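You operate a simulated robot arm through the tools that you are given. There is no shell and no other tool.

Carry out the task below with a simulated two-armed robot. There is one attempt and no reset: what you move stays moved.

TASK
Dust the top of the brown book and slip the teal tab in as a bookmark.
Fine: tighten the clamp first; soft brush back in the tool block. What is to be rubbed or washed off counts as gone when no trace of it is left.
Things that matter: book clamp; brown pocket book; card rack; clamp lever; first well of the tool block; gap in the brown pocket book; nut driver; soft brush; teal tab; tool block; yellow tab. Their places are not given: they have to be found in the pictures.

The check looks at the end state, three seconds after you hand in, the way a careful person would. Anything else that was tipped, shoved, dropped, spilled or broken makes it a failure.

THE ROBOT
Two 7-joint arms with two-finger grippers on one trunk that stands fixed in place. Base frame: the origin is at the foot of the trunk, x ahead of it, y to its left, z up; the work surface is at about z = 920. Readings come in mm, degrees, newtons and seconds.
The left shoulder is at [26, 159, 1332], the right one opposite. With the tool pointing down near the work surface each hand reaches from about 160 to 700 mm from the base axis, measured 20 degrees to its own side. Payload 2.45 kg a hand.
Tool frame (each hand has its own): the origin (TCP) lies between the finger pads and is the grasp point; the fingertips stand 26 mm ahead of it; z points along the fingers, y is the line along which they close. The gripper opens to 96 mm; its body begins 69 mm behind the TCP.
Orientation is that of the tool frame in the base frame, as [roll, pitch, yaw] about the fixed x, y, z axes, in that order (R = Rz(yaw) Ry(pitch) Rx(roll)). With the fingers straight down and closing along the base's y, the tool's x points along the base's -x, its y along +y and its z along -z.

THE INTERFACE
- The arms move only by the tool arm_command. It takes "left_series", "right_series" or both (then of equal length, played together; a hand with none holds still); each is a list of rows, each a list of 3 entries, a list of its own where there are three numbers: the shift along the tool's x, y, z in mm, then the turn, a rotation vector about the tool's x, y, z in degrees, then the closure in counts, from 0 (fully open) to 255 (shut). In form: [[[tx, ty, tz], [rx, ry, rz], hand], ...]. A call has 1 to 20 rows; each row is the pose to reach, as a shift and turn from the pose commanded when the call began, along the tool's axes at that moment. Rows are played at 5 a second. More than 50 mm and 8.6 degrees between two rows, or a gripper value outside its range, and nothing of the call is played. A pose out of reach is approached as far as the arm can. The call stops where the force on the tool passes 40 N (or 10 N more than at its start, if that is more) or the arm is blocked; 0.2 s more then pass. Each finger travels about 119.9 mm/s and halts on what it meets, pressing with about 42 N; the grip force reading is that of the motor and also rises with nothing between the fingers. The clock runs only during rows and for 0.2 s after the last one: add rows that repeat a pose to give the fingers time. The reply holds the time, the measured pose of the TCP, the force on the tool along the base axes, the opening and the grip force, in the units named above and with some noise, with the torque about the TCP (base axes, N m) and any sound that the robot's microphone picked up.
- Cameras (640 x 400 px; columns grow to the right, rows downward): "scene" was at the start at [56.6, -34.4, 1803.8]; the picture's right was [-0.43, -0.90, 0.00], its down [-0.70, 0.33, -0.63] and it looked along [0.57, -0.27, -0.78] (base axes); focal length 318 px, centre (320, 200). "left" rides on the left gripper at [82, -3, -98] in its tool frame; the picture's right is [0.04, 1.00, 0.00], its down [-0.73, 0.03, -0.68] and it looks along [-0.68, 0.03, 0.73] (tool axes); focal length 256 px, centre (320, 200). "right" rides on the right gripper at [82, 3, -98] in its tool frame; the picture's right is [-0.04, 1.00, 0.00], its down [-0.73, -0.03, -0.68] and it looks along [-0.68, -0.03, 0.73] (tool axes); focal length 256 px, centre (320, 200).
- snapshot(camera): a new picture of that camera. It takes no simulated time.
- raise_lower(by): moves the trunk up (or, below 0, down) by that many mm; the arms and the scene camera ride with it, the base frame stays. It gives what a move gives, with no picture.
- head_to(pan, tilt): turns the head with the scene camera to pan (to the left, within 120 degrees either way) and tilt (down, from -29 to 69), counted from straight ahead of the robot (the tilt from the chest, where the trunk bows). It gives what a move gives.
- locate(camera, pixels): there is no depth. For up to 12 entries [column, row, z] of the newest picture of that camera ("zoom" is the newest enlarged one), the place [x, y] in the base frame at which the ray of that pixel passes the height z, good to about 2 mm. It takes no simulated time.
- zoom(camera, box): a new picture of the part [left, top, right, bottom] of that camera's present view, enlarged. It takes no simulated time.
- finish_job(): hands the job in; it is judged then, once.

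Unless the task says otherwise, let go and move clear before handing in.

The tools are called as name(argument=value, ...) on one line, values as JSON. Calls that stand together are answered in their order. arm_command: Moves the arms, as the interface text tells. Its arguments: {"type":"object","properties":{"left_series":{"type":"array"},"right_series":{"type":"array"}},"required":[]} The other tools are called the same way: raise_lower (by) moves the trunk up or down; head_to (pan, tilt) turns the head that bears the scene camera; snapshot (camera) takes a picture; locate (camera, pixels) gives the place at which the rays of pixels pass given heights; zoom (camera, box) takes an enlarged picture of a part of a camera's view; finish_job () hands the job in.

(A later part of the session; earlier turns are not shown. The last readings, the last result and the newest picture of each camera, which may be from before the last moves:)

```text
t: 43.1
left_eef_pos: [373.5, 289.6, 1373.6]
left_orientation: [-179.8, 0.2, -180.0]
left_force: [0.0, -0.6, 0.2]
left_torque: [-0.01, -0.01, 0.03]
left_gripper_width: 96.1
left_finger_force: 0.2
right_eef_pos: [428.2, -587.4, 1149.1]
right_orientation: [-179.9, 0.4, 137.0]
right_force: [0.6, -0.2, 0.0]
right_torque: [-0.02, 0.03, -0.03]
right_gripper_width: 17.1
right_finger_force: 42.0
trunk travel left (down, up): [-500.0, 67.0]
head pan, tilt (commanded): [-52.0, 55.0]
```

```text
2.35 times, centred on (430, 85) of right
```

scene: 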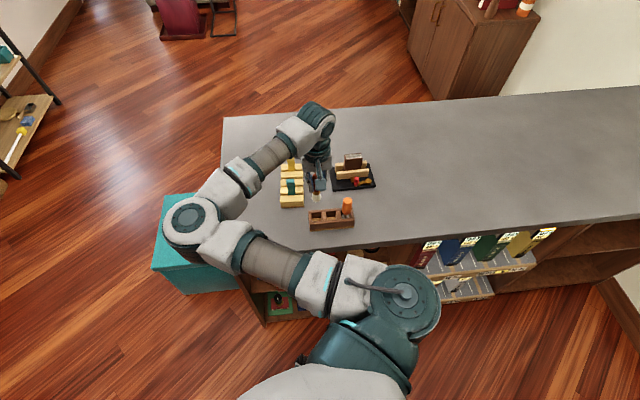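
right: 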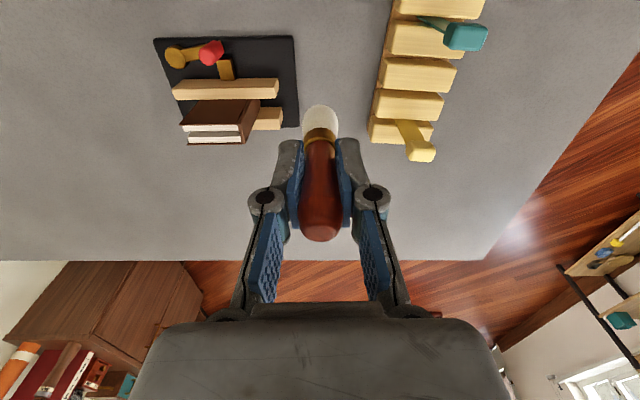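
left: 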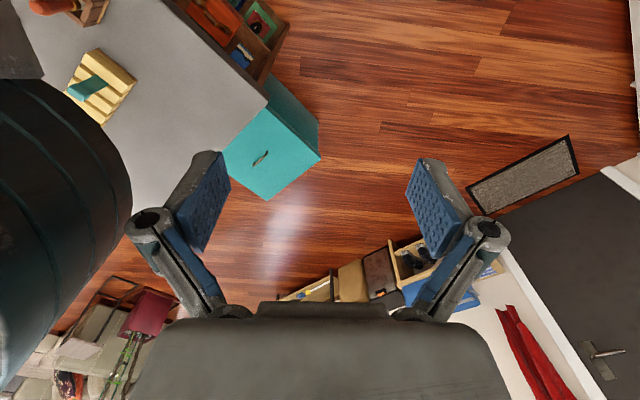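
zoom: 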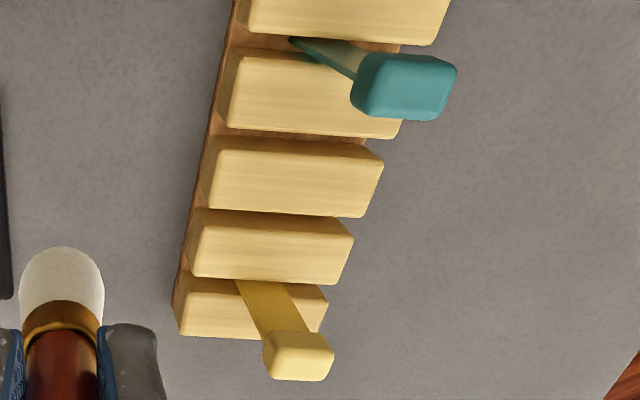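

The pages are spotless. By the shifts I commanded, the pick-up pose lies at (+142,+48,+139) in the tool frame from here. I'll go above the first well and partly down, then check alignment.

arm_command(right_series=[[[35, 12, 0], [0, 0, 0], 230], [[70, 24, 0], [0, 0, 0], 230], [[106, 36, 0], [0, 0, 0], 230], [[142, 48, 0], [0, 0, 0], 230], [[142, 48, 35], [0, 0, 0], 230], [[142, 48, 70], [0, 0, 0], 230], [[142, 48, 95], [0, 0, 0], 230], [[142, 48, 95], [0, 0, 0], 230]])

zoom(camera="right", box=[180, 40, 420, 200])

zoom(camera="scene", box=[286, 170, 376, 236])

```text
t: 44.9
left_eef_pos: [374.3, 292.0, 1373.4]
left_orientation: [-179.7, 0.2, -179.9]
left_force: [1.1, -0.4, -0.6]
left_torque: [0.0, 0.02, 0.03]
left_gripper_width: 96.2
left_finger_force: 0.1
right_eef_pos: [356.4, -455.2, 1051.4]
right_orientation: [-179.9, 0.3, 137.1]
right_force: [0.8, -0.8, 0.0]
right_torque: [-0.02, 0.05, 0.01]
right_gripper_width: 17.2
right_finger_force: 42.3
trunk travel left (down, up): [-500.0, 67.0]
head pan, tilt (commanded): [-52.0, 55.0]
```

```text
2.50 times, centred on (300, 120) of right
```

zoom: 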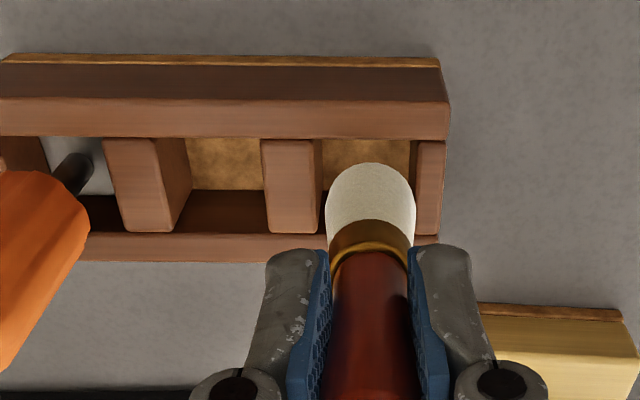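

```text
6.06 times, centred on (331, 203) of scene
```

zoom: 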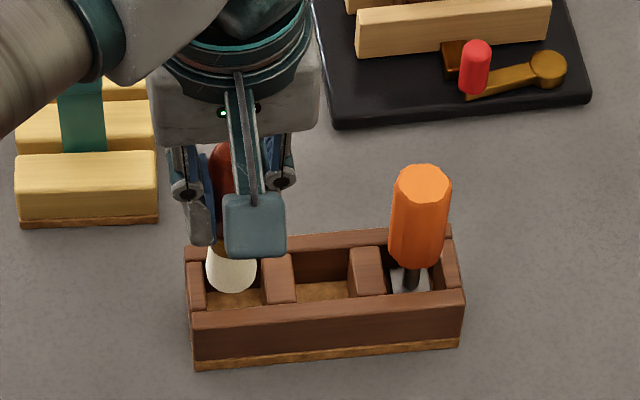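

The bristles line up with the first well, at column 371 between its walls at 321 and 416. I'll lower the remaining 43 mm in small steps.

arm_command(right_series=[[[0, 0, 10], [0, 0, 0], 230], [[0, 0, 20], [0, 0, 0], 230], [[0, 0, 30], [0, 0, 0], 230], [[0, 0, 38], [0, 0, 0], 230], [[0, 0, 42], [0, 0, 0], 230], [[0, 0, 42], [0, 0, 0], 230]])

zoom(camera="right", box=[180, 60, 420, 220])

zoom(camera="scene", box=[286, 170, 376, 236])

```text
t: 46.3
left_eef_pos: [374.6, 288.8, 1374.2]
left_orientation: [-179.9, 0.1, 180.0]
left_force: [0.4, -0.1, -0.2]
left_torque: [-0.02, 0.0, 0.01]
left_gripper_width: 96.0
left_finger_force: 0.0
right_eef_pos: [356.3, -457.9, 1011.2]
right_orientation: [-179.9, 0.4, 137.0]
right_force: [0.1, 0.3, -0.1]
right_torque: [0.01, 0.01, -0.01]
right_gripper_width: 17.4
right_finger_force: 41.9
trunk travel left (down, up): [-500.0, 67.0]
head pan, tilt (commanded): [-52.0, 55.0]
```

```text
2.50 times, centred on (300, 140) of right
```

zoom: 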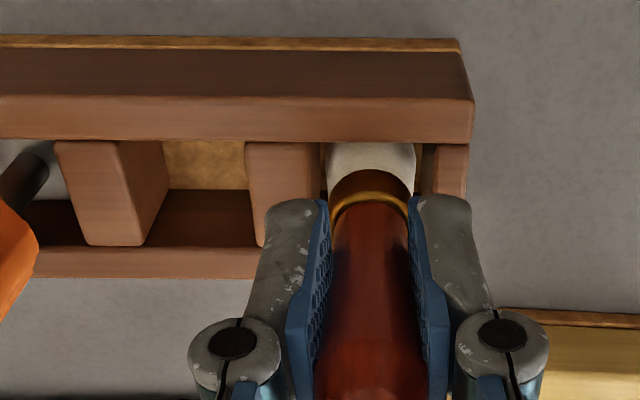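

```text
6.06 times, centred on (331, 203) of scene
```

zoom: 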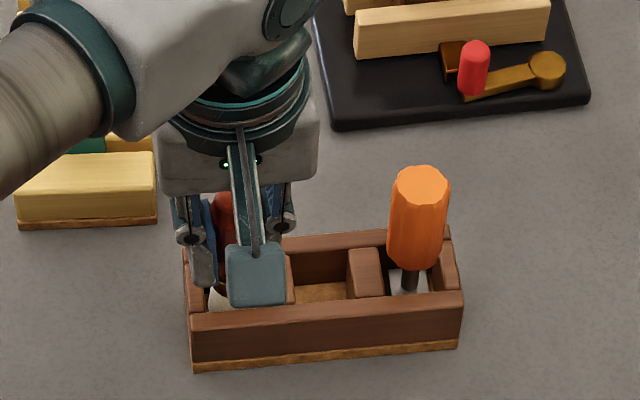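

There is no contact yet, and the brush is a few mm above its earlier rest height. I'll lower slowly until it touches.

arm_command(right_series=[[[0, 0, 1], [0, 0, 0], 230], [[0, 0, 2], [0, 0, 0], 230], [[0, 0, 2], [0, 0, 0], 230]])

```text
t: 47.1
left_eef_pos: [373.7, 289.2, 1374.8]
left_orientation: [-179.9, 0.2, 179.9]
left_force: [0.5, 0.6, -0.2]
left_torque: [0.04, 0.05, -0.03]
left_gripper_width: 95.7
left_finger_force: 0.0
right_eef_pos: [356.6, -457.7, 1008.6]
right_orientation: [-179.9, 0.4, 137.0]
right_force: [-0.1, -0.2, -0.9]
right_torque: [0.02, -0.04, -0.01]
right_gripper_width: 17.3
right_finger_force: 42.2
trunk travel left (down, up): [-500.0, 67.0]
head pan, tilt (commanded): [-52.0, 55.0]
```

Still no contact force; the brush may have slid up slightly in the grip while pressing. I'll lower another 2 mm.

arm_command(right_series=[[[0, 0, 1], [0, 0, 0], 230], [[0, 0, 2], [0, 0, 0], 230], [[0, 0, 2], [0, 0, 0], 230]])

```text
t: 47.9
left_eef_pos: [374.0, 288.5, 1374.0]
left_orientation: [-180.0, 0.1, -179.9]
left_force: [-0.3, 0.3, -0.2]
left_torque: [-0.02, 0.02, 0.01]
left_gripper_width: 95.7
left_finger_force: 0.1
right_eef_pos: [357.1, -457.7, 1005.2]
right_orientation: [-179.9, 0.5, 137.0]
right_force: [0.1, -0.7, 4.9]
right_torque: [-0.03, -0.02, 0.0]
right_gripper_width: 17.1
right_finger_force: 42.1
trunk travel left (down, up): [-500.0, 67.0]
head pan, tilt (commanded): [-52.0, 55.0]
```

The brush now rests on the well floor (4.9 N). I'll ease off 1 mm and open the fingers gradually.

arm_command(right_series=[[[0, 0, -1], [0, 0, 0], 230], [[0, 0, -1], [0, 0, 0], 195], [[0, 0, -1], [0, 0, 0], 160], [[0, 0, -1], [0, 0, 0], 120], [[0, 0, -1], [0, 0, 0], 95], [[0, 0, -1], [0, 0, 0], 95]])

zoom(camera="right", box=[180, 60, 420, 260])

zoom(camera="scene", box=[286, 170, 376, 236])

```text
t: 49.3
left_eef_pos: [373.0, 289.2, 1374.8]
left_orientation: [-179.9, 0.2, 179.9]
left_force: [0.0, 0.0, 0.5]
left_torque: [0.01, 0.0, 0.03]
left_gripper_width: 95.9
left_finger_force: 0.1
right_eef_pos: [356.2, -457.1, 1006.0]
right_orientation: [-179.9, 0.4, 137.1]
right_force: [-0.2, 0.7, -0.3]
right_torque: [0.01, 0.06, 0.0]
right_gripper_width: 60.4
right_finger_force: 0.0
trunk travel left (down, up): [-500.0, 67.0]
head pan, tilt (commanded): [-52.0, 55.0]
```

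```text
2.00 times, centred on (300, 160) of right
```

zoom: 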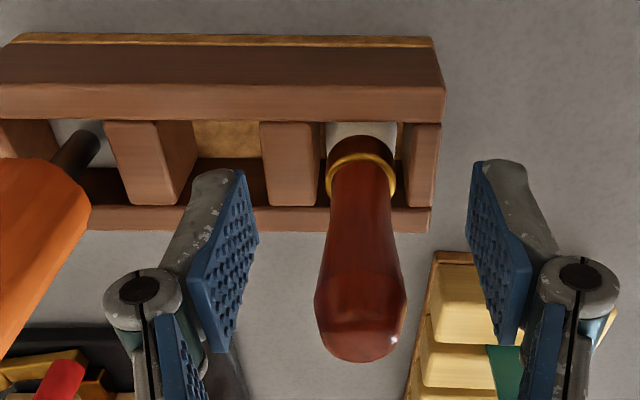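

```text
6.06 times, centred on (331, 203) of scene
```

zoom: 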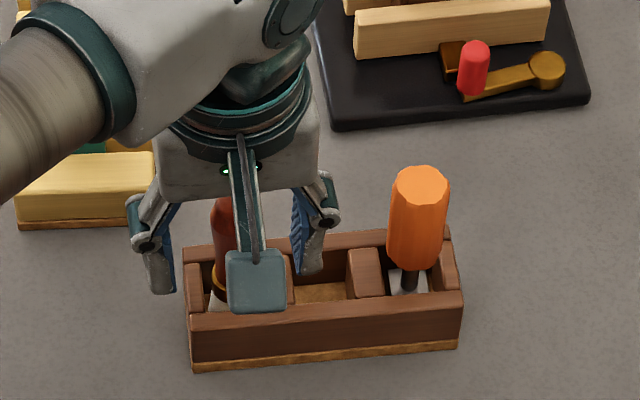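

The brush stands upright in its well, fingers clear on both sides. I'll lift straight up and then move over the teal tab.

arm_command(right_series=[[[0, 0, -20], [0, 0, 0], 95], [[0, 0, -60], [0, 0, 0], 95], [[0, 0, -100], [0, 0, 0], 95], [[0, 0, -130], [0, 0, 0], 95], [[-35, 18, -130], [0, 0, 0], 60], [[-70, 36, -130], [0, 0, 0], 0], [[-100, 52, -130], [0, 0, 0], 0], [[-124, 64, -130], [0, 0, 0], 0], [[-124, 64, -130], [0, 0, 0], 0]])

snapshot(camera="right")

snapshot(camera="scene")

zoom(camera="scene", box=[296, 190, 366, 236])

```text
t: 51.3
left_eef_pos: [373.8, 288.0, 1375.0]
left_orientation: [-179.9, 0.2, 180.0]
left_force: [-0.1, 0.5, -0.6]
left_torque: [-0.05, -0.01, 0.01]
left_gripper_width: 96.3
left_finger_force: 0.1
right_eef_pos: [489.7, -498.1, 1137.7]
right_orientation: [-179.9, 0.2, 136.9]
right_force: [0.4, -0.2, -0.2]
right_torque: [-0.02, -0.03, -0.02]
right_gripper_width: 95.8
right_finger_force: 0.0
trunk travel left (down, up): [-500.0, 67.0]
head pan, tilt (commanded): [-52.0, 55.0]
```

```text
taken
```

right: 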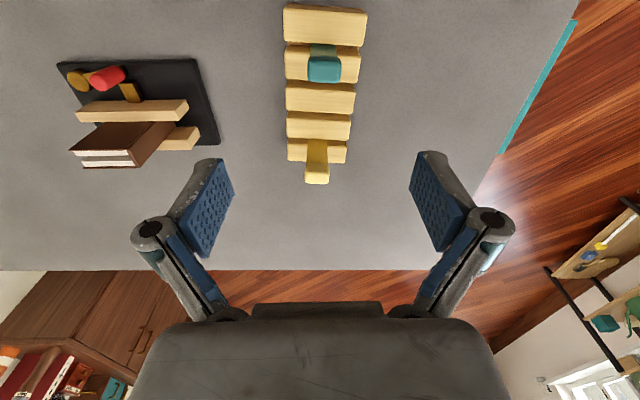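

```text
taken
```

scene: 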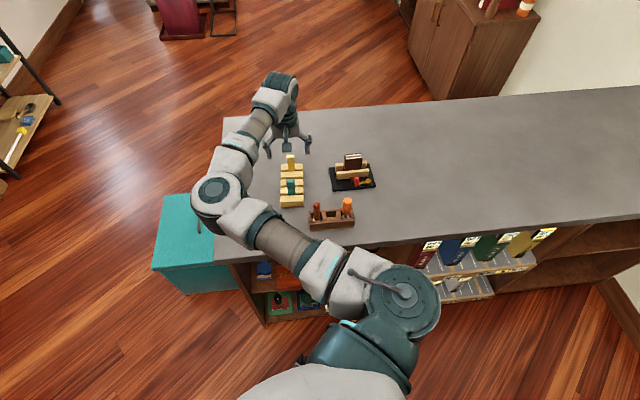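

```text
8.70 times, centred on (331, 213) of scene
```

zoom: 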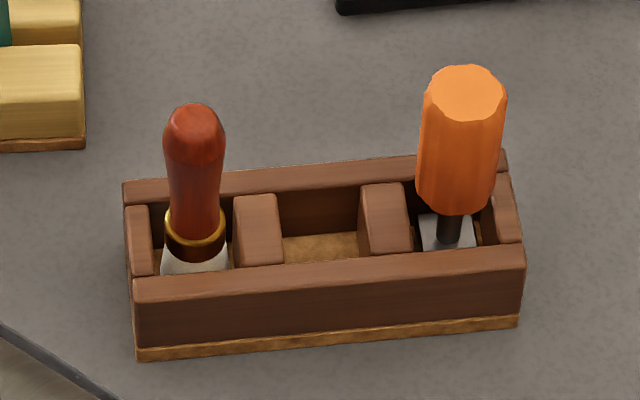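

The brush is back exactly as it stood, and the nut driver is untouched. Now I'll look closely at the teal tab and rack from both cameras.

zoom(camera="right", box=[275, 0, 375, 100])

zoom(camera="scene", box=[272, 145, 322, 210])

zoom(camera="scene", box=[280, 174, 304, 198])

```text
4.00 times, centred on (325, 50) of right
```

zoom: 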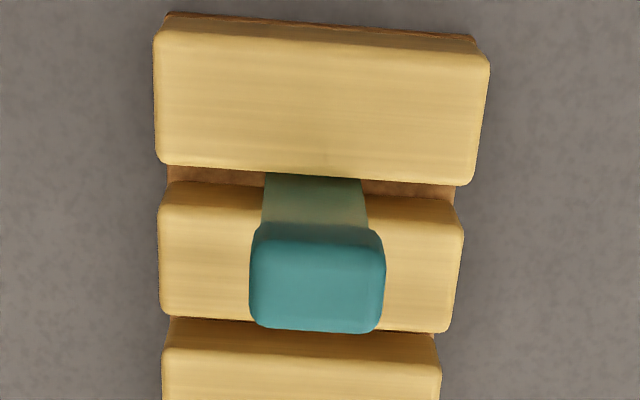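

```text
6.15 times, centred on (297, 178) of scene
```

zoom: 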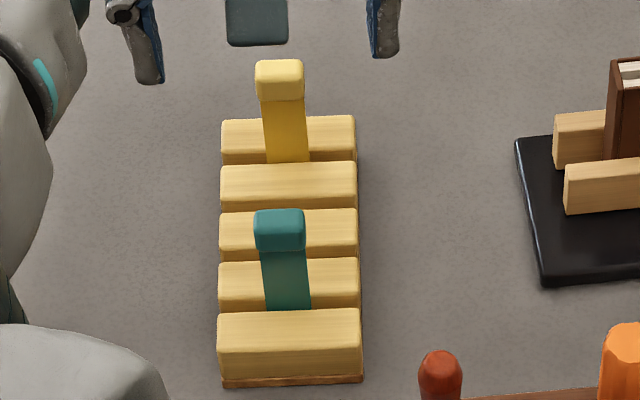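

```text
16.00 times, centred on (292, 186) of scene
```

zoom: 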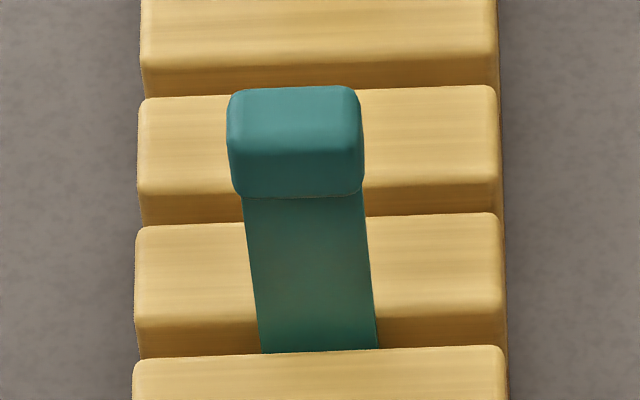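

The teal tab has a block-shaped head about 27 mm wide along the slats, and a thinner blade standing in a slot. I'll triangulate its head and the rack.

locate(camera="right", pixels=[[324.5, 70.75, 980], [324.5, 70.75, 1000], [324.5, 70.75, 1020], [308.5, 80.5, 1000], [340.5, 80.5, 1000], [307.5, 60.5, 1000], [341, 60.5, 1000], [327, 45, 960], [286, 12, 950], [364, 45, 950], [365, 66, 950]])

locate(camera="scene", pixels=[[290.3, 180.1, 980], [290.3, 180.1, 1000], [290.3, 180.1, 1020], [286.4, 181.7, 1000], [294.5, 181.4, 1000], [291.5, 198, 960], [306, 192, 950], [287, 192, 950]])

```text
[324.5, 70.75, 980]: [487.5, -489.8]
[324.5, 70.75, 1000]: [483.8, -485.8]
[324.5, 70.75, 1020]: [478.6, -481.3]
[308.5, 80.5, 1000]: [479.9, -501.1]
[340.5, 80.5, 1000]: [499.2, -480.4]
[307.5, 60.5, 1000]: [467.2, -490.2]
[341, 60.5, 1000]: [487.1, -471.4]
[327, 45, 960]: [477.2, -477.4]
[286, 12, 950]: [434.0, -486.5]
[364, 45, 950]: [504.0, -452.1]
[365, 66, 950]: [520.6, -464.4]
```

```text
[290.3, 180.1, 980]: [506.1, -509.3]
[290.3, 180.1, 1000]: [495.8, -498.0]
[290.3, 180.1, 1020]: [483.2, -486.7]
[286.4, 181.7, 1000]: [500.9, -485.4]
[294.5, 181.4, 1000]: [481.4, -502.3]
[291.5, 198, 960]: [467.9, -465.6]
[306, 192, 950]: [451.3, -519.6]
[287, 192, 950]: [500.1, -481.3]
```

The head's top comes out near (476,-479,1033). I'll check the slat height as well, so that I know how much of the tab stands free.

locate(camera="right", pixels=[[284.5, 41.25, 940], [284.5, 41.25, 960], [284.5, 41.25, 980], [361.25, 46.25, 940], [361.25, 46.25, 960], [361.25, 46.25, 980]])

locate(camera="scene", pixels=[[303.2, 195.6, 940], [303.2, 195.6, 960], [303.2, 195.6, 980], [280.5, 196.8, 940], [280.5, 196.8, 960], [280.5, 196.8, 980]])

```text
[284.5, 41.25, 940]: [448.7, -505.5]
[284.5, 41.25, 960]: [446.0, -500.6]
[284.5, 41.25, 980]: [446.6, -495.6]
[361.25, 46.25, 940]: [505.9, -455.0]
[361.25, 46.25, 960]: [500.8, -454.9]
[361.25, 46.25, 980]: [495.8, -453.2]
```

```text
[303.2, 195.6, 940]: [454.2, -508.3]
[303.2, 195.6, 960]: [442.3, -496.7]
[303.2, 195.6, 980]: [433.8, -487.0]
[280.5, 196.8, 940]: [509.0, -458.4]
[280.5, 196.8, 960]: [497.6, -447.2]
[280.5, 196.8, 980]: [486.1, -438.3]
```

The slat tops are at z≈949, so the teal tab's head stands well clear at about z 1010–1033, centred near (476,-479). I'll turn the hand the other way, to a yaw of about 223°, so the fingers close across the tab's thin direction and the camera looks along the slot.

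arm_command(right_series=[[[0, 0, 0], [0, 0, -8], 0], [[0, 0, 0], [0, 0, -16], 0], [[0, 0, 0], [0, 0, -24], 0], [[0, 0, 0], [0, 0, -32], 0], [[0, 0, 0], [0, 0, -40], 0], [[0, 0, 0], [0, 0, -48], 0], [[0, 0, 0], [0, 0, -56], 0], [[0, 0, 0], [0, 0, -64], 0], [[0, 0, 0], [0, 0, -72], 0], [[0, 0, 0], [0, 0, -80], 0], [[0, 0, 0], [0, 0, -86], 0], [[0, 0, 0], [0, 0, -86], 0]])

snapshot(camera="right")

snapshot(camera="scene")

```text
t: 53.9
left_eef_pos: [374.0, 287.9, 1374.4]
left_orientation: [-179.9, 0.2, -179.9]
left_force: [0.4, -0.6, -0.5]
left_torque: [-0.01, 0.01, 0.03]
left_gripper_width: 95.9
left_finger_force: 0.0
right_eef_pos: [490.4, -497.1, 1137.1]
right_orientation: [-179.7, -0.1, -136.9]
right_force: [-0.3, -0.3, 1.0]
right_torque: [-0.02, 0.02, 0.04]
right_gripper_width: 96.0
right_finger_force: 0.2
trunk travel left (down, up): [-500.0, 67.0]
head pan, tilt (commanded): [-52.0, 55.0]
```

```text
taken
```

right: 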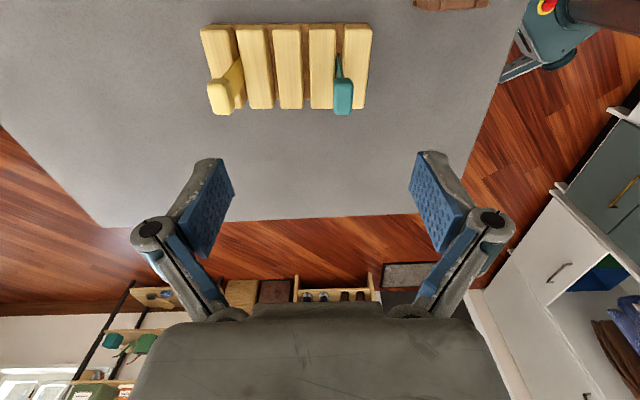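

```text
taken
```

scene: 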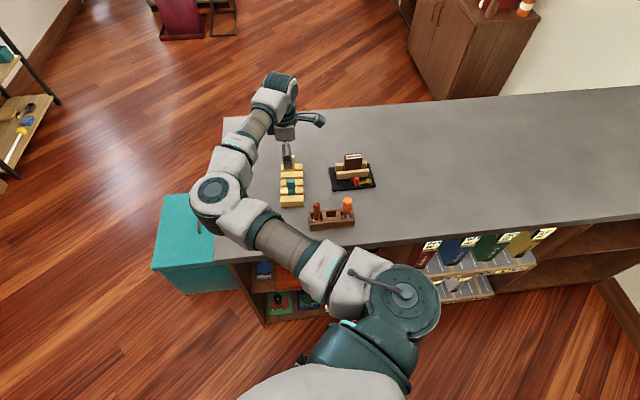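

The hand reached yaw 223° and the rack is square in the picture, with the teal tab at (343,90). I'll zoom on it.

zoom(camera="right", box=[295, 20, 385, 125])

zoom(camera="right", box=[325, 45, 365, 120])

```text
3.81 times, centred on (340, 72) of right
```

zoom: 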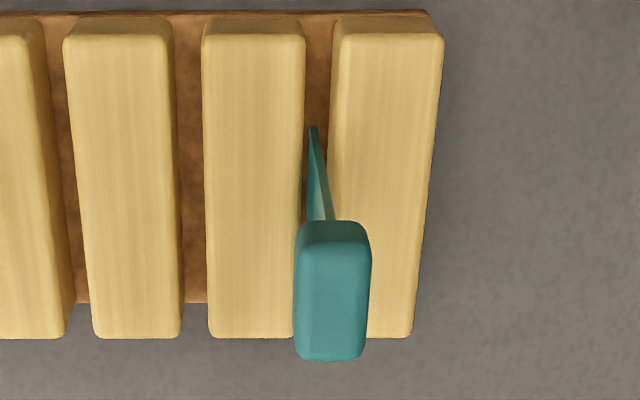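

```text
5.33 times, centred on (345, 82) of right
```

zoom: 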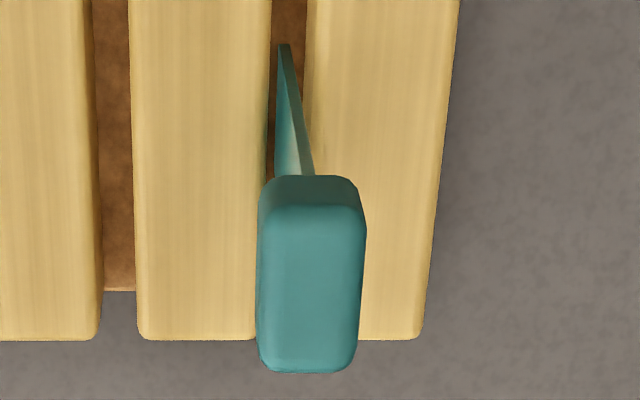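

The blade is thin (about 2 mm) and stands upright. I'll locate the head from this viewpoint to cross-check its position and height.

locate(camera="right", pixels=[[343.5, 98.9, 1020], [343.5, 98.9, 1033], [337, 98, 1025], [351, 98, 1025], [343.5, 84, 1025], [343.5, 113, 1025], [338.4, 53.5, 949], [343, 76.5, 1005], [343, 76.5, 1015]])

zoom(camera="scene", box=[278, 172, 306, 200])

```text
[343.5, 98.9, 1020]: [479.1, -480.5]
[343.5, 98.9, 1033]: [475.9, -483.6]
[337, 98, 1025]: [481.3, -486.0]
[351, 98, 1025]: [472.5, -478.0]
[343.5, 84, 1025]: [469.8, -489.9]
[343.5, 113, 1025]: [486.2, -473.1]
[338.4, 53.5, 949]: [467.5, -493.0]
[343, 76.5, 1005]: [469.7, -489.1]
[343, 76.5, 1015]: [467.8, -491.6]
```

```text
14.29 times, centred on (292, 186) of scene
```

zoom: 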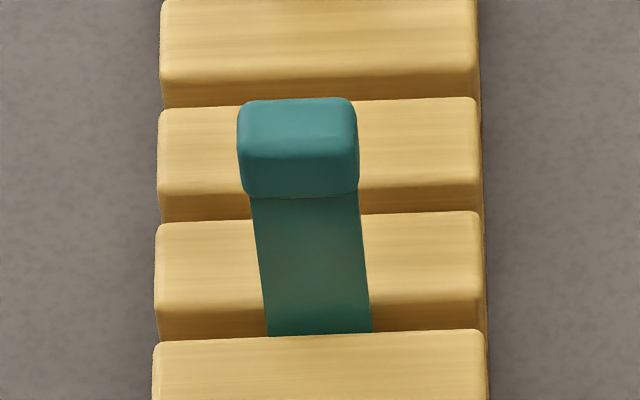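

From the two orthogonal viewpoints the head's top is at z≈1020 and its centre at about (479.5,-481.5). I'll move above it with the fingers half open and verify.

arm_command(right_series=[[[-1, 9, 15], [0, 0, 0], 60], [[-2.7, 18.8, 35], [0, 0, 0], 120], [[-2.7, 18.8, 60], [0, 0, 0], 120], [[-2.7, 18.8, 60], [0, 0, 0], 120]])

snapshot(camera="right")

zoom(camera="scene", box=[262, 150, 322, 205])

```text
t: 54.9
left_eef_pos: [374.1, 288.8, 1374.9]
left_orientation: [-179.9, 0.1, -179.9]
left_force: [-0.3, 0.1, -0.8]
left_torque: [0.0, 0.03, 0.03]
left_gripper_width: 96.1
left_finger_force: 0.0
right_eef_pos: [479.8, -481.1, 1075.8]
right_orientation: [-179.8, -0.2, -137.0]
right_force: [-0.3, -0.7, 0.0]
right_torque: [-0.04, 0.0, -0.01]
right_gripper_width: 50.7
right_finger_force: 0.1
trunk travel left (down, up): [-500.0, 67.0]
head pan, tilt (commanded): [-52.0, 55.0]
```

```text
taken
```

right: 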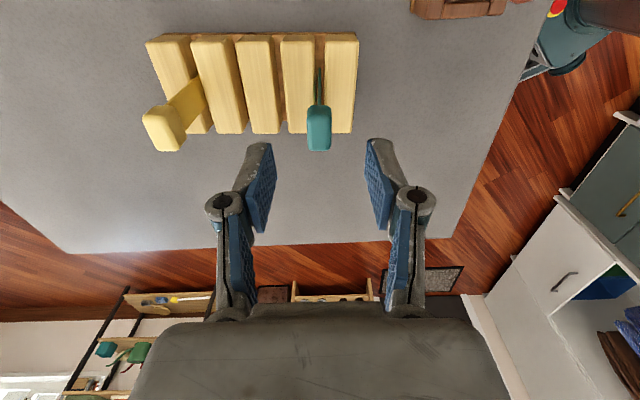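

```text
7.27 times, centred on (292, 178) of scene
```

zoom: 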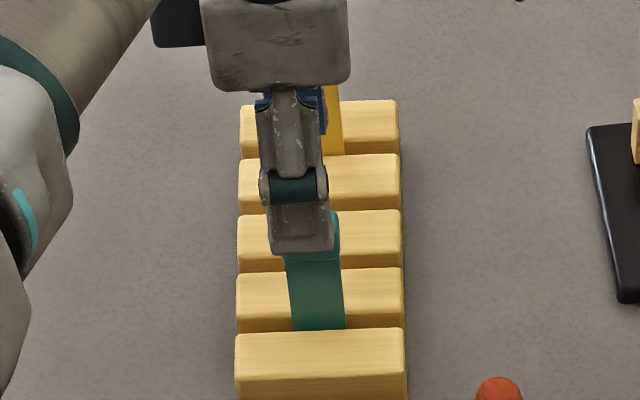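

The head at (319,131) is centred between the pads and lies where the grasp axis lands. I'll lower 41 mm and check before closing.

arm_command(right_series=[[[0, 0, 15], [0, 0, 0], 120], [[0, 0, 30], [0, 0, 0], 120], [[0, 0, 41], [0, 0, 0], 120], [[0, 0, 41], [0, 0, 0], 120]])

zoom(camera="right", box=[220, 60, 420, 220])

zoom(camera="scene", box=[262, 150, 322, 205])

```text
t: 55.9
left_eef_pos: [374.8, 288.1, 1373.7]
left_orientation: [-179.9, 0.1, 180.0]
left_force: [0.2, 0.5, 0.0]
left_torque: [0.01, -0.05, 0.01]
left_gripper_width: 96.1
left_finger_force: 0.0
right_eef_pos: [480.7, -479.2, 1035.9]
right_orientation: [-179.7, 0.0, -137.0]
right_force: [1.2, 0.4, 0.3]
right_torque: [0.0, 0.0, -0.04]
right_gripper_width: 50.9
right_finger_force: 0.1
trunk travel left (down, up): [-500.0, 67.0]
head pan, tilt (commanded): [-52.0, 55.0]
```

```text
2.50 times, centred on (320, 140) of right
```

zoom: 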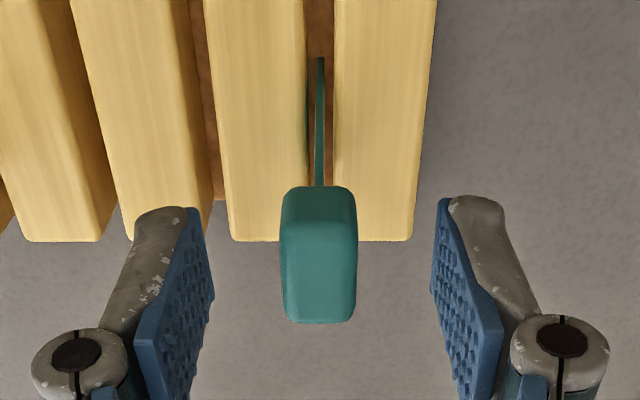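

```text
7.27 times, centred on (292, 178) of scene
```

zoom: 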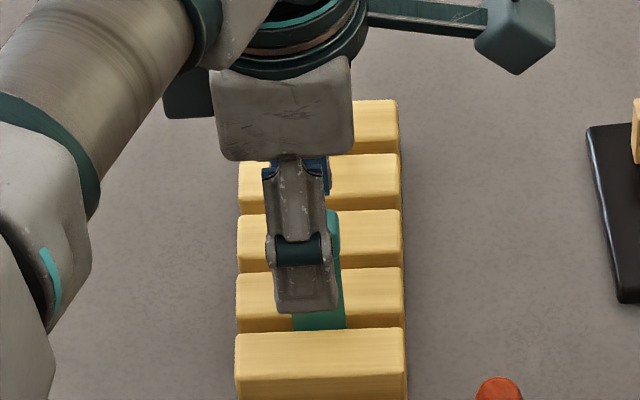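

The tab is centred between the pads, whose tips are about 5 mm above the head's lower rim. I'll close on the head.

arm_command(right_series=[[[0, 0, 1], [0, 0, 0], 150], [[0, 0, 1], [0, 0, 0], 190], [[0, 0, 1], [0, 0, 0], 225], [[0, 0, 1], [0, 0, 0], 240], [[0, 0, 1], [0, 0, 0], 240]])

zoom(camera="right", box=[220, 60, 420, 220])

```text
t: 57.1
left_eef_pos: [373.0, 289.3, 1374.4]
left_orientation: [-179.9, 0.2, 180.0]
left_force: [-0.6, 0.2, 0.0]
left_torque: [0.03, 0.01, 0.03]
left_gripper_width: 96.2
left_finger_force: 0.0
right_eef_pos: [479.7, -481.2, 1035.5]
right_orientation: [-179.6, -0.1, -137.0]
right_force: [-0.2, -0.3, -0.5]
right_torque: [0.0, 0.01, 0.02]
right_gripper_width: 14.5
right_finger_force: 40.0
trunk travel left (down, up): [-500.0, 67.0]
head pan, tilt (commanded): [-52.0, 55.0]
```

```text
2.50 times, centred on (320, 140) of right
```

zoom: 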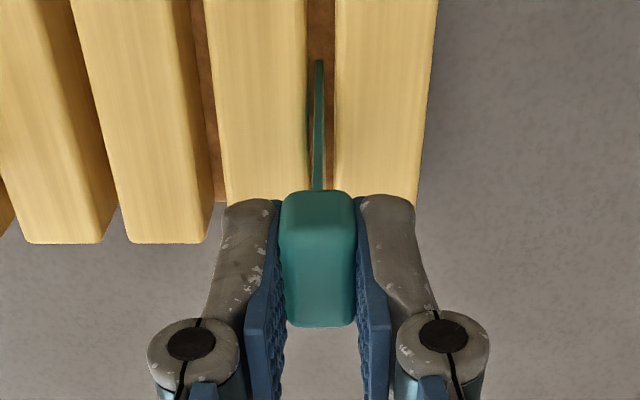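

The head is held at 14.5 mm with 40 N. I'll lift straight up 125 mm.

arm_command(right_series=[[[0, 0, -10], [0, 0, 0], 240], [[0, 0, -25], [0, 0, 0], 240], [[0, 0, -50], [0, 0, 0], 240], [[0, 0, -75], [0, 0, 0], 240], [[0, 0, -100], [0, 0, 0], 240], [[0, 0, -125], [0, 0, 0], 240], [[0, 0, -125], [0, 0, 0], 240]])

snapshot(camera="right")

zoom(camera="scene", box=[262, 145, 342, 205])

```text
t: 58.7
left_eef_pos: [374.0, 287.6, 1373.6]
left_orientation: [-179.9, 0.0, 180.0]
left_force: [-0.1, -0.3, -0.3]
left_torque: [0.01, -0.02, -0.01]
left_gripper_width: 96.2
left_finger_force: 0.0
right_eef_pos: [478.1, -479.3, 1162.3]
right_orientation: [-179.7, -0.1, -137.0]
right_force: [0.9, 0.2, 0.0]
right_torque: [0.0, -0.01, -0.03]
right_gripper_width: 14.2
right_finger_force: 40.9
trunk travel left (down, up): [-500.0, 67.0]
head pan, tilt (commanded): [-52.0, 55.0]
```

```text
taken
```

right: 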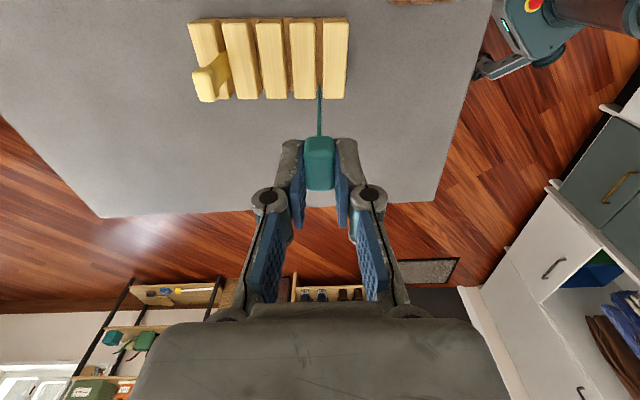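

```text
6.67 times, centred on (302, 175) of scene
```

zoom: 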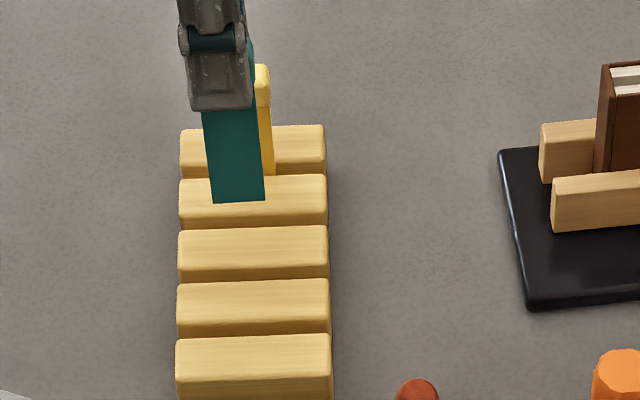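

The tab hangs straight, its blade end about 107 mm below the grasp point (z≈1055 now). I'll carry it over the book and turn to about 228° to match the book.

arm_command(right_series=[[[35, -14, 0], [0, 0, -1], 240], [[70, -28, 0], [0, 0, -2], 240], [[105, -42, 0], [0, 0, -3], 240], [[140, -57, 0], [0, 0, -4], 240], [[175, -71, 0], [0, 0, -5], 240], [[209, -85, 0], [0, 0, -5], 240], [[209, -85, 0], [0, 0, -5], 240]])

snapshot(camera="right")

zoom(camera="right", box=[260, 50, 380, 150])

zoom(camera="scene", box=[320, 130, 400, 190])

```text
t: 60.3
left_eef_pos: [373.8, 285.6, 1374.2]
left_orientation: [-180.0, 0.1, -179.9]
left_force: [-0.6, -0.5, -1.6]
left_torque: [0.02, -0.03, 0.01]
left_gripper_width: 96.2
left_finger_force: 0.2
right_eef_pos: [383.9, -687.2, 1160.4]
right_orientation: [-179.8, 0.0, -132.0]
right_force: [0.2, -0.3, -1.0]
right_torque: [0.01, -0.01, -0.03]
right_gripper_width: 14.5
right_finger_force: 40.7
trunk travel left (down, up): [-500.0, 67.0]
head pan, tilt (commanded): [-52.0, 55.0]
```

```text
taken
```

right: 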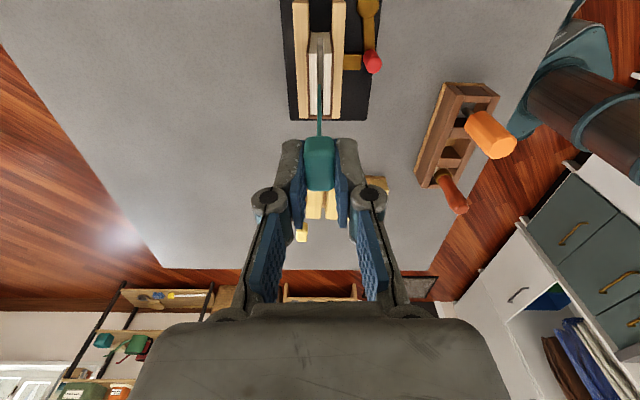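

```text
4.00 times, centred on (320, 100) of right
```

zoom: 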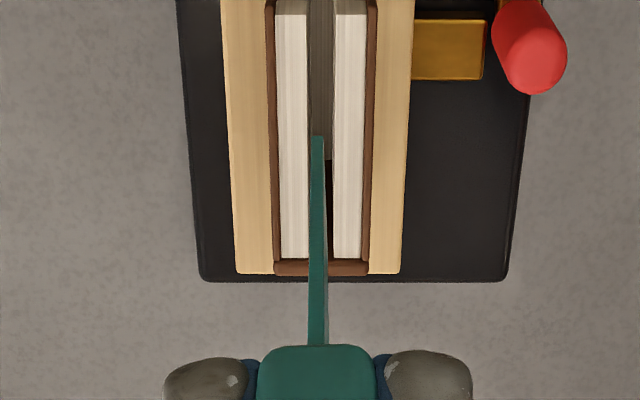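

```text
6.67 times, centred on (360, 160) of scene
```

zoom: 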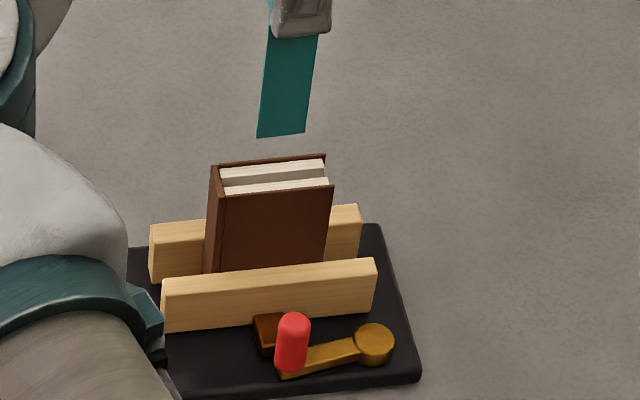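

This view looks straight along the slot: the slot's centre column is about 321 in the zoom, and the blade tip sits at 317, so lateral alignment is within 1 mm. I'll locate the book's ends and the slot to check where along the book the blade will enter.

zoom(camera="right", box=[280, 20, 370, 130])

locate(camera="right", pixels=[[320, 33, 1026], [320, 115, 1026], [320, 74, 1026], [320, 88.5, 1026], [309, 60, 1026], [332, 60, 1026], [317, 60, 1026], [323, 60, 1026]])

```text
3.64 times, centred on (325, 75) of right
```

zoom: 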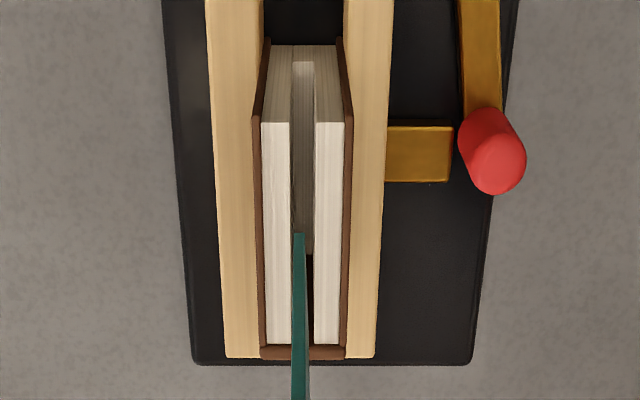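

```text
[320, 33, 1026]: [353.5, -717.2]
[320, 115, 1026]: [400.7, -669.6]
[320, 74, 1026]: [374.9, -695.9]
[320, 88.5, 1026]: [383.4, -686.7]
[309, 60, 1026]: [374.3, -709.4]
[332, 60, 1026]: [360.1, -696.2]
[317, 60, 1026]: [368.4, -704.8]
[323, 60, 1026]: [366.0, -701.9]
```

The book's pages span about -24 to +27 mm around the grasp axis, and the slot is about 5.5 mm wide and roughly 60 mm deep, against a 2.5 mm blade, so everything lines up. I'll shift 0.4 mm sideways and lower until the blade tip is just above the opening.

arm_command(right_series=[[[0, 0.4, 8], [0, 0, 0], 240], [[0, 0.4, 16], [0, 0, 0], 240], [[0, 0.4, 22], [0, 0, 0], 240], [[0, 0.4, 22], [0, 0, 0], 240]])

zoom(camera="right", box=[280, 40, 360, 150])

zoom(camera="scene", box=[335, 135, 377, 166])

```text
t: 61.3
left_eef_pos: [373.5, 285.9, 1375.1]
left_orientation: [179.9, 0.2, -180.0]
left_force: [-0.6, 0.7, -0.3]
left_torque: [0.01, -0.01, 0.02]
left_gripper_width: 96.1
left_finger_force: 0.1
right_eef_pos: [383.5, -687.3, 1139.1]
right_orientation: [-179.7, 0.0, -132.0]
right_force: [0.1, 0.1, -0.4]
right_torque: [-0.01, -0.04, 0.02]
right_gripper_width: 14.1
right_finger_force: 41.0
trunk travel left (down, up): [-500.0, 67.0]
head pan, tilt (commanded): [-52.0, 55.0]
```

```text
3.64 times, centred on (320, 95) of right
```

zoom: 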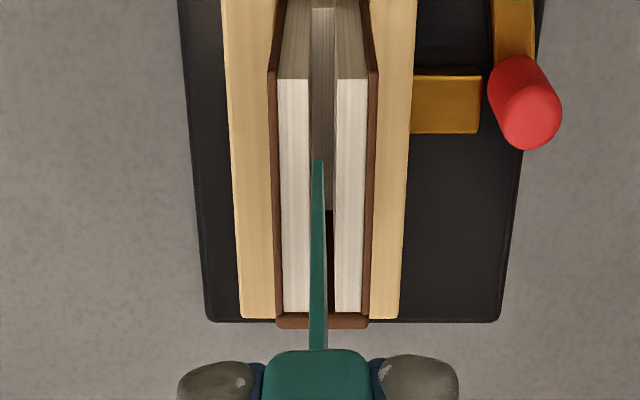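

```text
12.90 times, centred on (356, 150) of scene
```

zoom: 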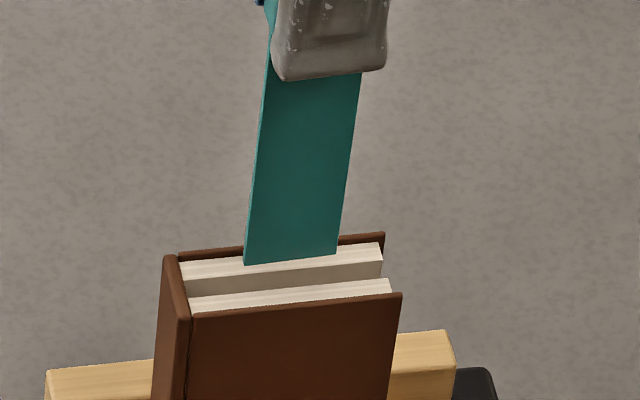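

The blade tip's centre is at column 318 and the slot's centre at about 322 in the zoom, roughly 0.7 mm off. I'll correct that and insert the first 18 mm in small steps.

arm_command(right_series=[[[0, 0.7, 2], [0, 0, 0], 240], [[0, 0.7, 5], [0, 0, 0], 240], [[0, 0.7, 9], [0, 0, 0], 240], [[0, 0.7, 13], [0, 0, 0], 240], [[0, 0.7, 17], [0, 0, 0], 240]])

zoom(camera="right", box=[280, 40, 360, 150])

zoom(camera="scene", box=[335, 135, 377, 166])

```text
t: 62.5
left_eef_pos: [374.4, 285.6, 1375.6]
left_orientation: [-180.0, 0.1, 179.9]
left_force: [0.2, -0.4, -0.2]
left_torque: [-0.03, -0.01, -0.02]
left_gripper_width: 95.9
left_finger_force: 0.0
right_eef_pos: [384.3, -686.2, 1120.5]
right_orientation: [-179.9, -0.1, -132.0]
right_force: [0.1, -0.2, -0.6]
right_torque: [0.0, -0.01, 0.03]
right_gripper_width: 14.6
right_finger_force: 40.8
trunk travel left (down, up): [-500.0, 67.0]
head pan, tilt (commanded): [-52.0, 55.0]
```

```text
3.64 times, centred on (320, 95) of right
```

zoom: 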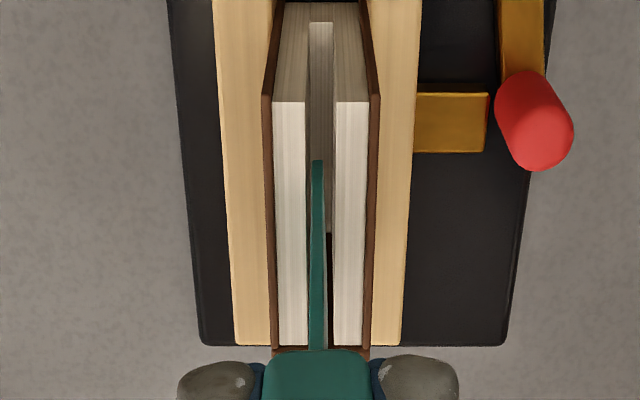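

```text
12.90 times, centred on (356, 150) of scene
```

zoom: 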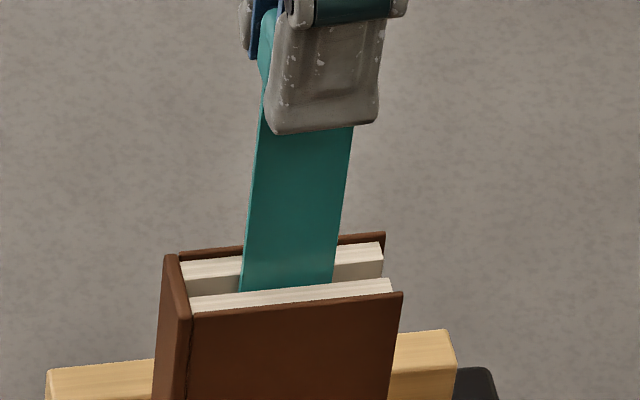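

The blade has entered the slot: in the scene zoom it passes behind the front pages and in front of the back ones, with no force. I'll add 0.5 mm sideways and go down another 36 mm.

arm_command(right_series=[[[0, 0.5, 4], [0, 0, 0], 240], [[0, 0.5, 8], [0, 0, 0], 240], [[0, 0.5, 12], [0, 0, 0], 240], [[0, 0.5, 16], [0, 0, 0], 240], [[0, 0.5, 20], [0, 0, 0], 240], [[0, 0.5, 24], [0, 0, 0], 240], [[0, 0.5, 28], [0, 0, 0], 240], [[0, 0.5, 32], [0, 0, 0], 240], [[0, 0.5, 36], [0, 0, 0], 240]])

zoom(camera="right", box=[270, 50, 370, 190])

zoom(camera="scene", box=[335, 135, 377, 166])

```text
t: 64.5
left_eef_pos: [373.3, 287.6, 1374.1]
left_orientation: [179.9, 0.2, -180.0]
left_force: [-0.7, -0.4, -0.5]
left_torque: [0.0, 0.03, 0.02]
left_gripper_width: 96.1
left_finger_force: 0.0
right_eef_pos: [384.3, -685.7, 1084.6]
right_orientation: [-179.7, 0.0, -132.0]
right_force: [0.1, -0.1, -0.1]
right_torque: [0.02, 0.0, -0.01]
right_gripper_width: 14.3
right_finger_force: 40.9
trunk travel left (down, up): [-500.0, 67.0]
head pan, tilt (commanded): [-52.0, 55.0]
```

```text
2.86 times, centred on (320, 120) of right
```

zoom: 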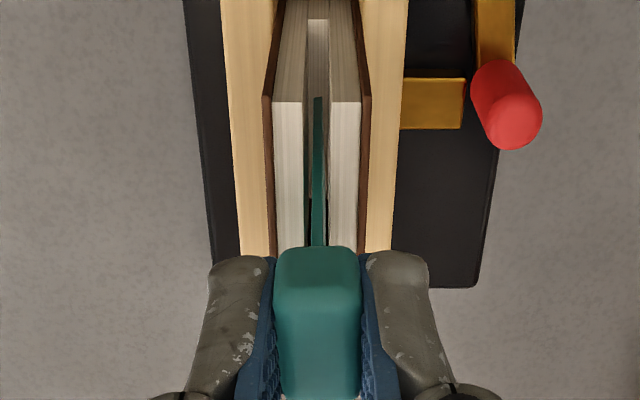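

```text
12.90 times, centred on (356, 150) of scene
```

zoom: 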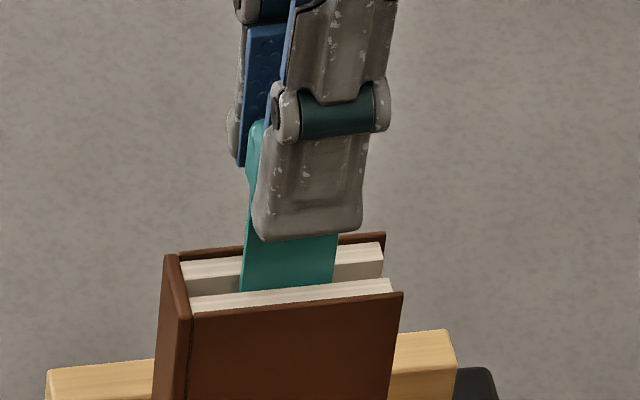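

It is still free of contact, with the blade end at about z 978. I'll lower in smaller steps and look for the slot floor.

arm_command(right_series=[[[0, 0, 2], [0, 0, 0], 240], [[0, 0, 4], [0, 0, 0], 240], [[0, 0, 6], [0, 0, 0], 240], [[0, 0, 8], [0, 0, 0], 240], [[0, 0, 10], [0, 0, 0], 240]])

```text
t: 65.7
left_eef_pos: [373.4, 285.8, 1375.0]
left_orientation: [179.9, 0.1, 180.0]
left_force: [0.0, -0.4, -0.5]
left_torque: [-0.01, 0.02, 0.0]
left_gripper_width: 96.0
left_finger_force: 0.1
right_eef_pos: [383.8, -686.0, 1075.5]
right_orientation: [-179.8, -0.1, -132.0]
right_force: [0.3, 0.3, 0.6]
right_torque: [0.02, 0.01, 0.02]
right_gripper_width: 14.4
right_finger_force: 40.9
trunk travel left (down, up): [-500.0, 67.0]
head pan, tilt (commanded): [-52.0, 55.0]
```

There is still no contact at TCP z≈1075. I'll continue 6 mm in 1.5 mm steps.

arm_command(right_series=[[[0, 0, 1.5], [0, 0, 0], 240], [[0, 0, 3], [0, 0, 0], 240], [[0, 0, 4.5], [0, 0, 0], 240], [[0, 0, 6], [0, 0, 0], 240]])

zoom(camera="right", box=[270, 60, 370, 200])

zoom(camera="scene", box=[335, 140, 377, 171])

```text
t: 66.7
left_eef_pos: [373.1, 285.9, 1375.1]
left_orientation: [180.0, 0.2, -179.9]
left_force: [-0.2, -0.3, -0.5]
left_torque: [0.0, 0.0, 0.02]
left_gripper_width: 96.1
left_finger_force: 0.0
right_eef_pos: [382.6, -685.5, 1067.6]
right_orientation: [-179.8, 0.0, -132.0]
right_force: [0.2, 0.4, -1.2]
right_torque: [0.04, 0.03, 0.0]
right_gripper_width: 14.3
right_finger_force: 40.3
trunk travel left (down, up): [-500.0, 67.0]
head pan, tilt (commanded): [-52.0, 55.0]
```

```text
2.86 times, centred on (320, 130) of right
```

zoom: 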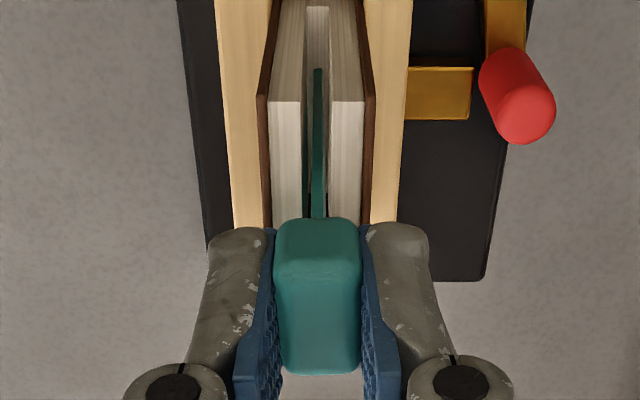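

```text
12.90 times, centred on (356, 156) of scene
```

zoom: 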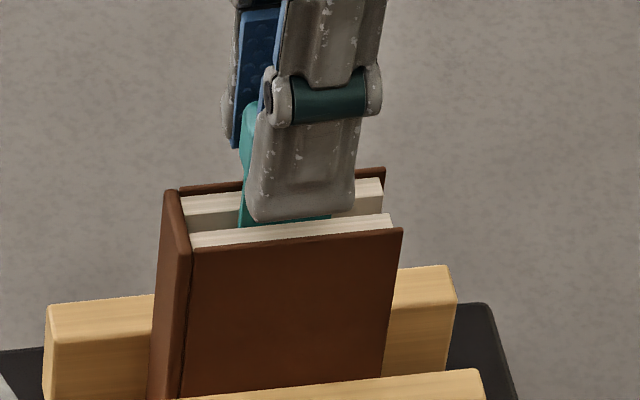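

The fingertips are at z≈1042, about 13 mm above the covers, and there is still no contact. I'll go down 5 mm more in small steps.

arm_command(right_series=[[[0, 0, 1.5], [0, 0, 0], 240], [[0, 0, 3], [0, 0, 0], 240], [[0, 0, 4.5], [0, 0, 0], 240]])

zoom(camera="scene", box=[335, 140, 377, 171])

```text
t: 67.5
left_eef_pos: [373.4, 287.9, 1374.6]
left_orientation: [-180.0, 0.2, 180.0]
left_force: [0.3, 0.7, 0.2]
left_torque: [-0.01, -0.01, -0.02]
left_gripper_width: 96.1
left_finger_force: 0.0
right_eef_pos: [383.4, -686.7, 1066.5]
right_orientation: [-179.7, -0.2, -132.1]
right_force: [0.3, -2.9, 11.5]
right_torque: [-0.22, 0.01, -0.03]
right_gripper_width: 14.1
right_finger_force: 40.2
trunk travel left (down, up): [-500.0, 67.0]
head pan, tilt (commanded): [-52.0, 55.0]
```

```text
12.90 times, centred on (356, 156) of scene
```

zoom: 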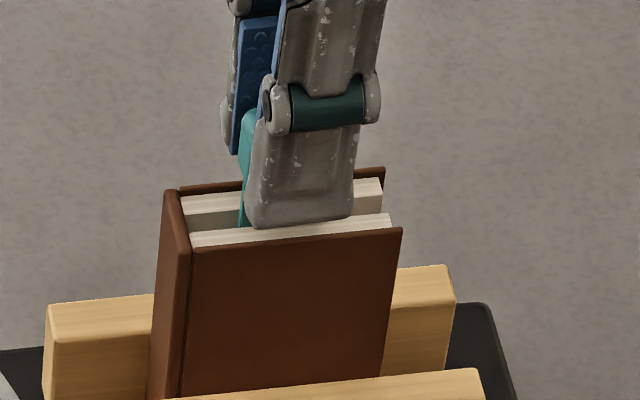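

The force of 11.5 N shows the blade has bottomed in the slot. I'll back off 2.5 mm to take off the load, then open the fingers gradually.

arm_command(right_series=[[[0, 0, -2.5], [0, 0, 0], 240], [[0, 0, -2.5], [0, 0, 0], 240]])

```text
t: 68.1
left_eef_pos: [374.0, 287.4, 1375.3]
left_orientation: [180.0, 0.2, -179.9]
left_force: [-1.1, -0.3, 1.0]
left_torque: [-0.02, 0.03, 0.01]
left_gripper_width: 95.9
left_finger_force: 0.0
right_eef_pos: [382.1, -686.0, 1067.8]
right_orientation: [-179.9, 0.0, -131.9]
right_force: [0.3, 0.3, -0.5]
right_torque: [0.02, -0.02, -0.02]
right_gripper_width: 14.3
right_finger_force: 40.7
trunk travel left (down, up): [-500.0, 67.0]
head pan, tilt (commanded): [-52.0, 55.0]
```

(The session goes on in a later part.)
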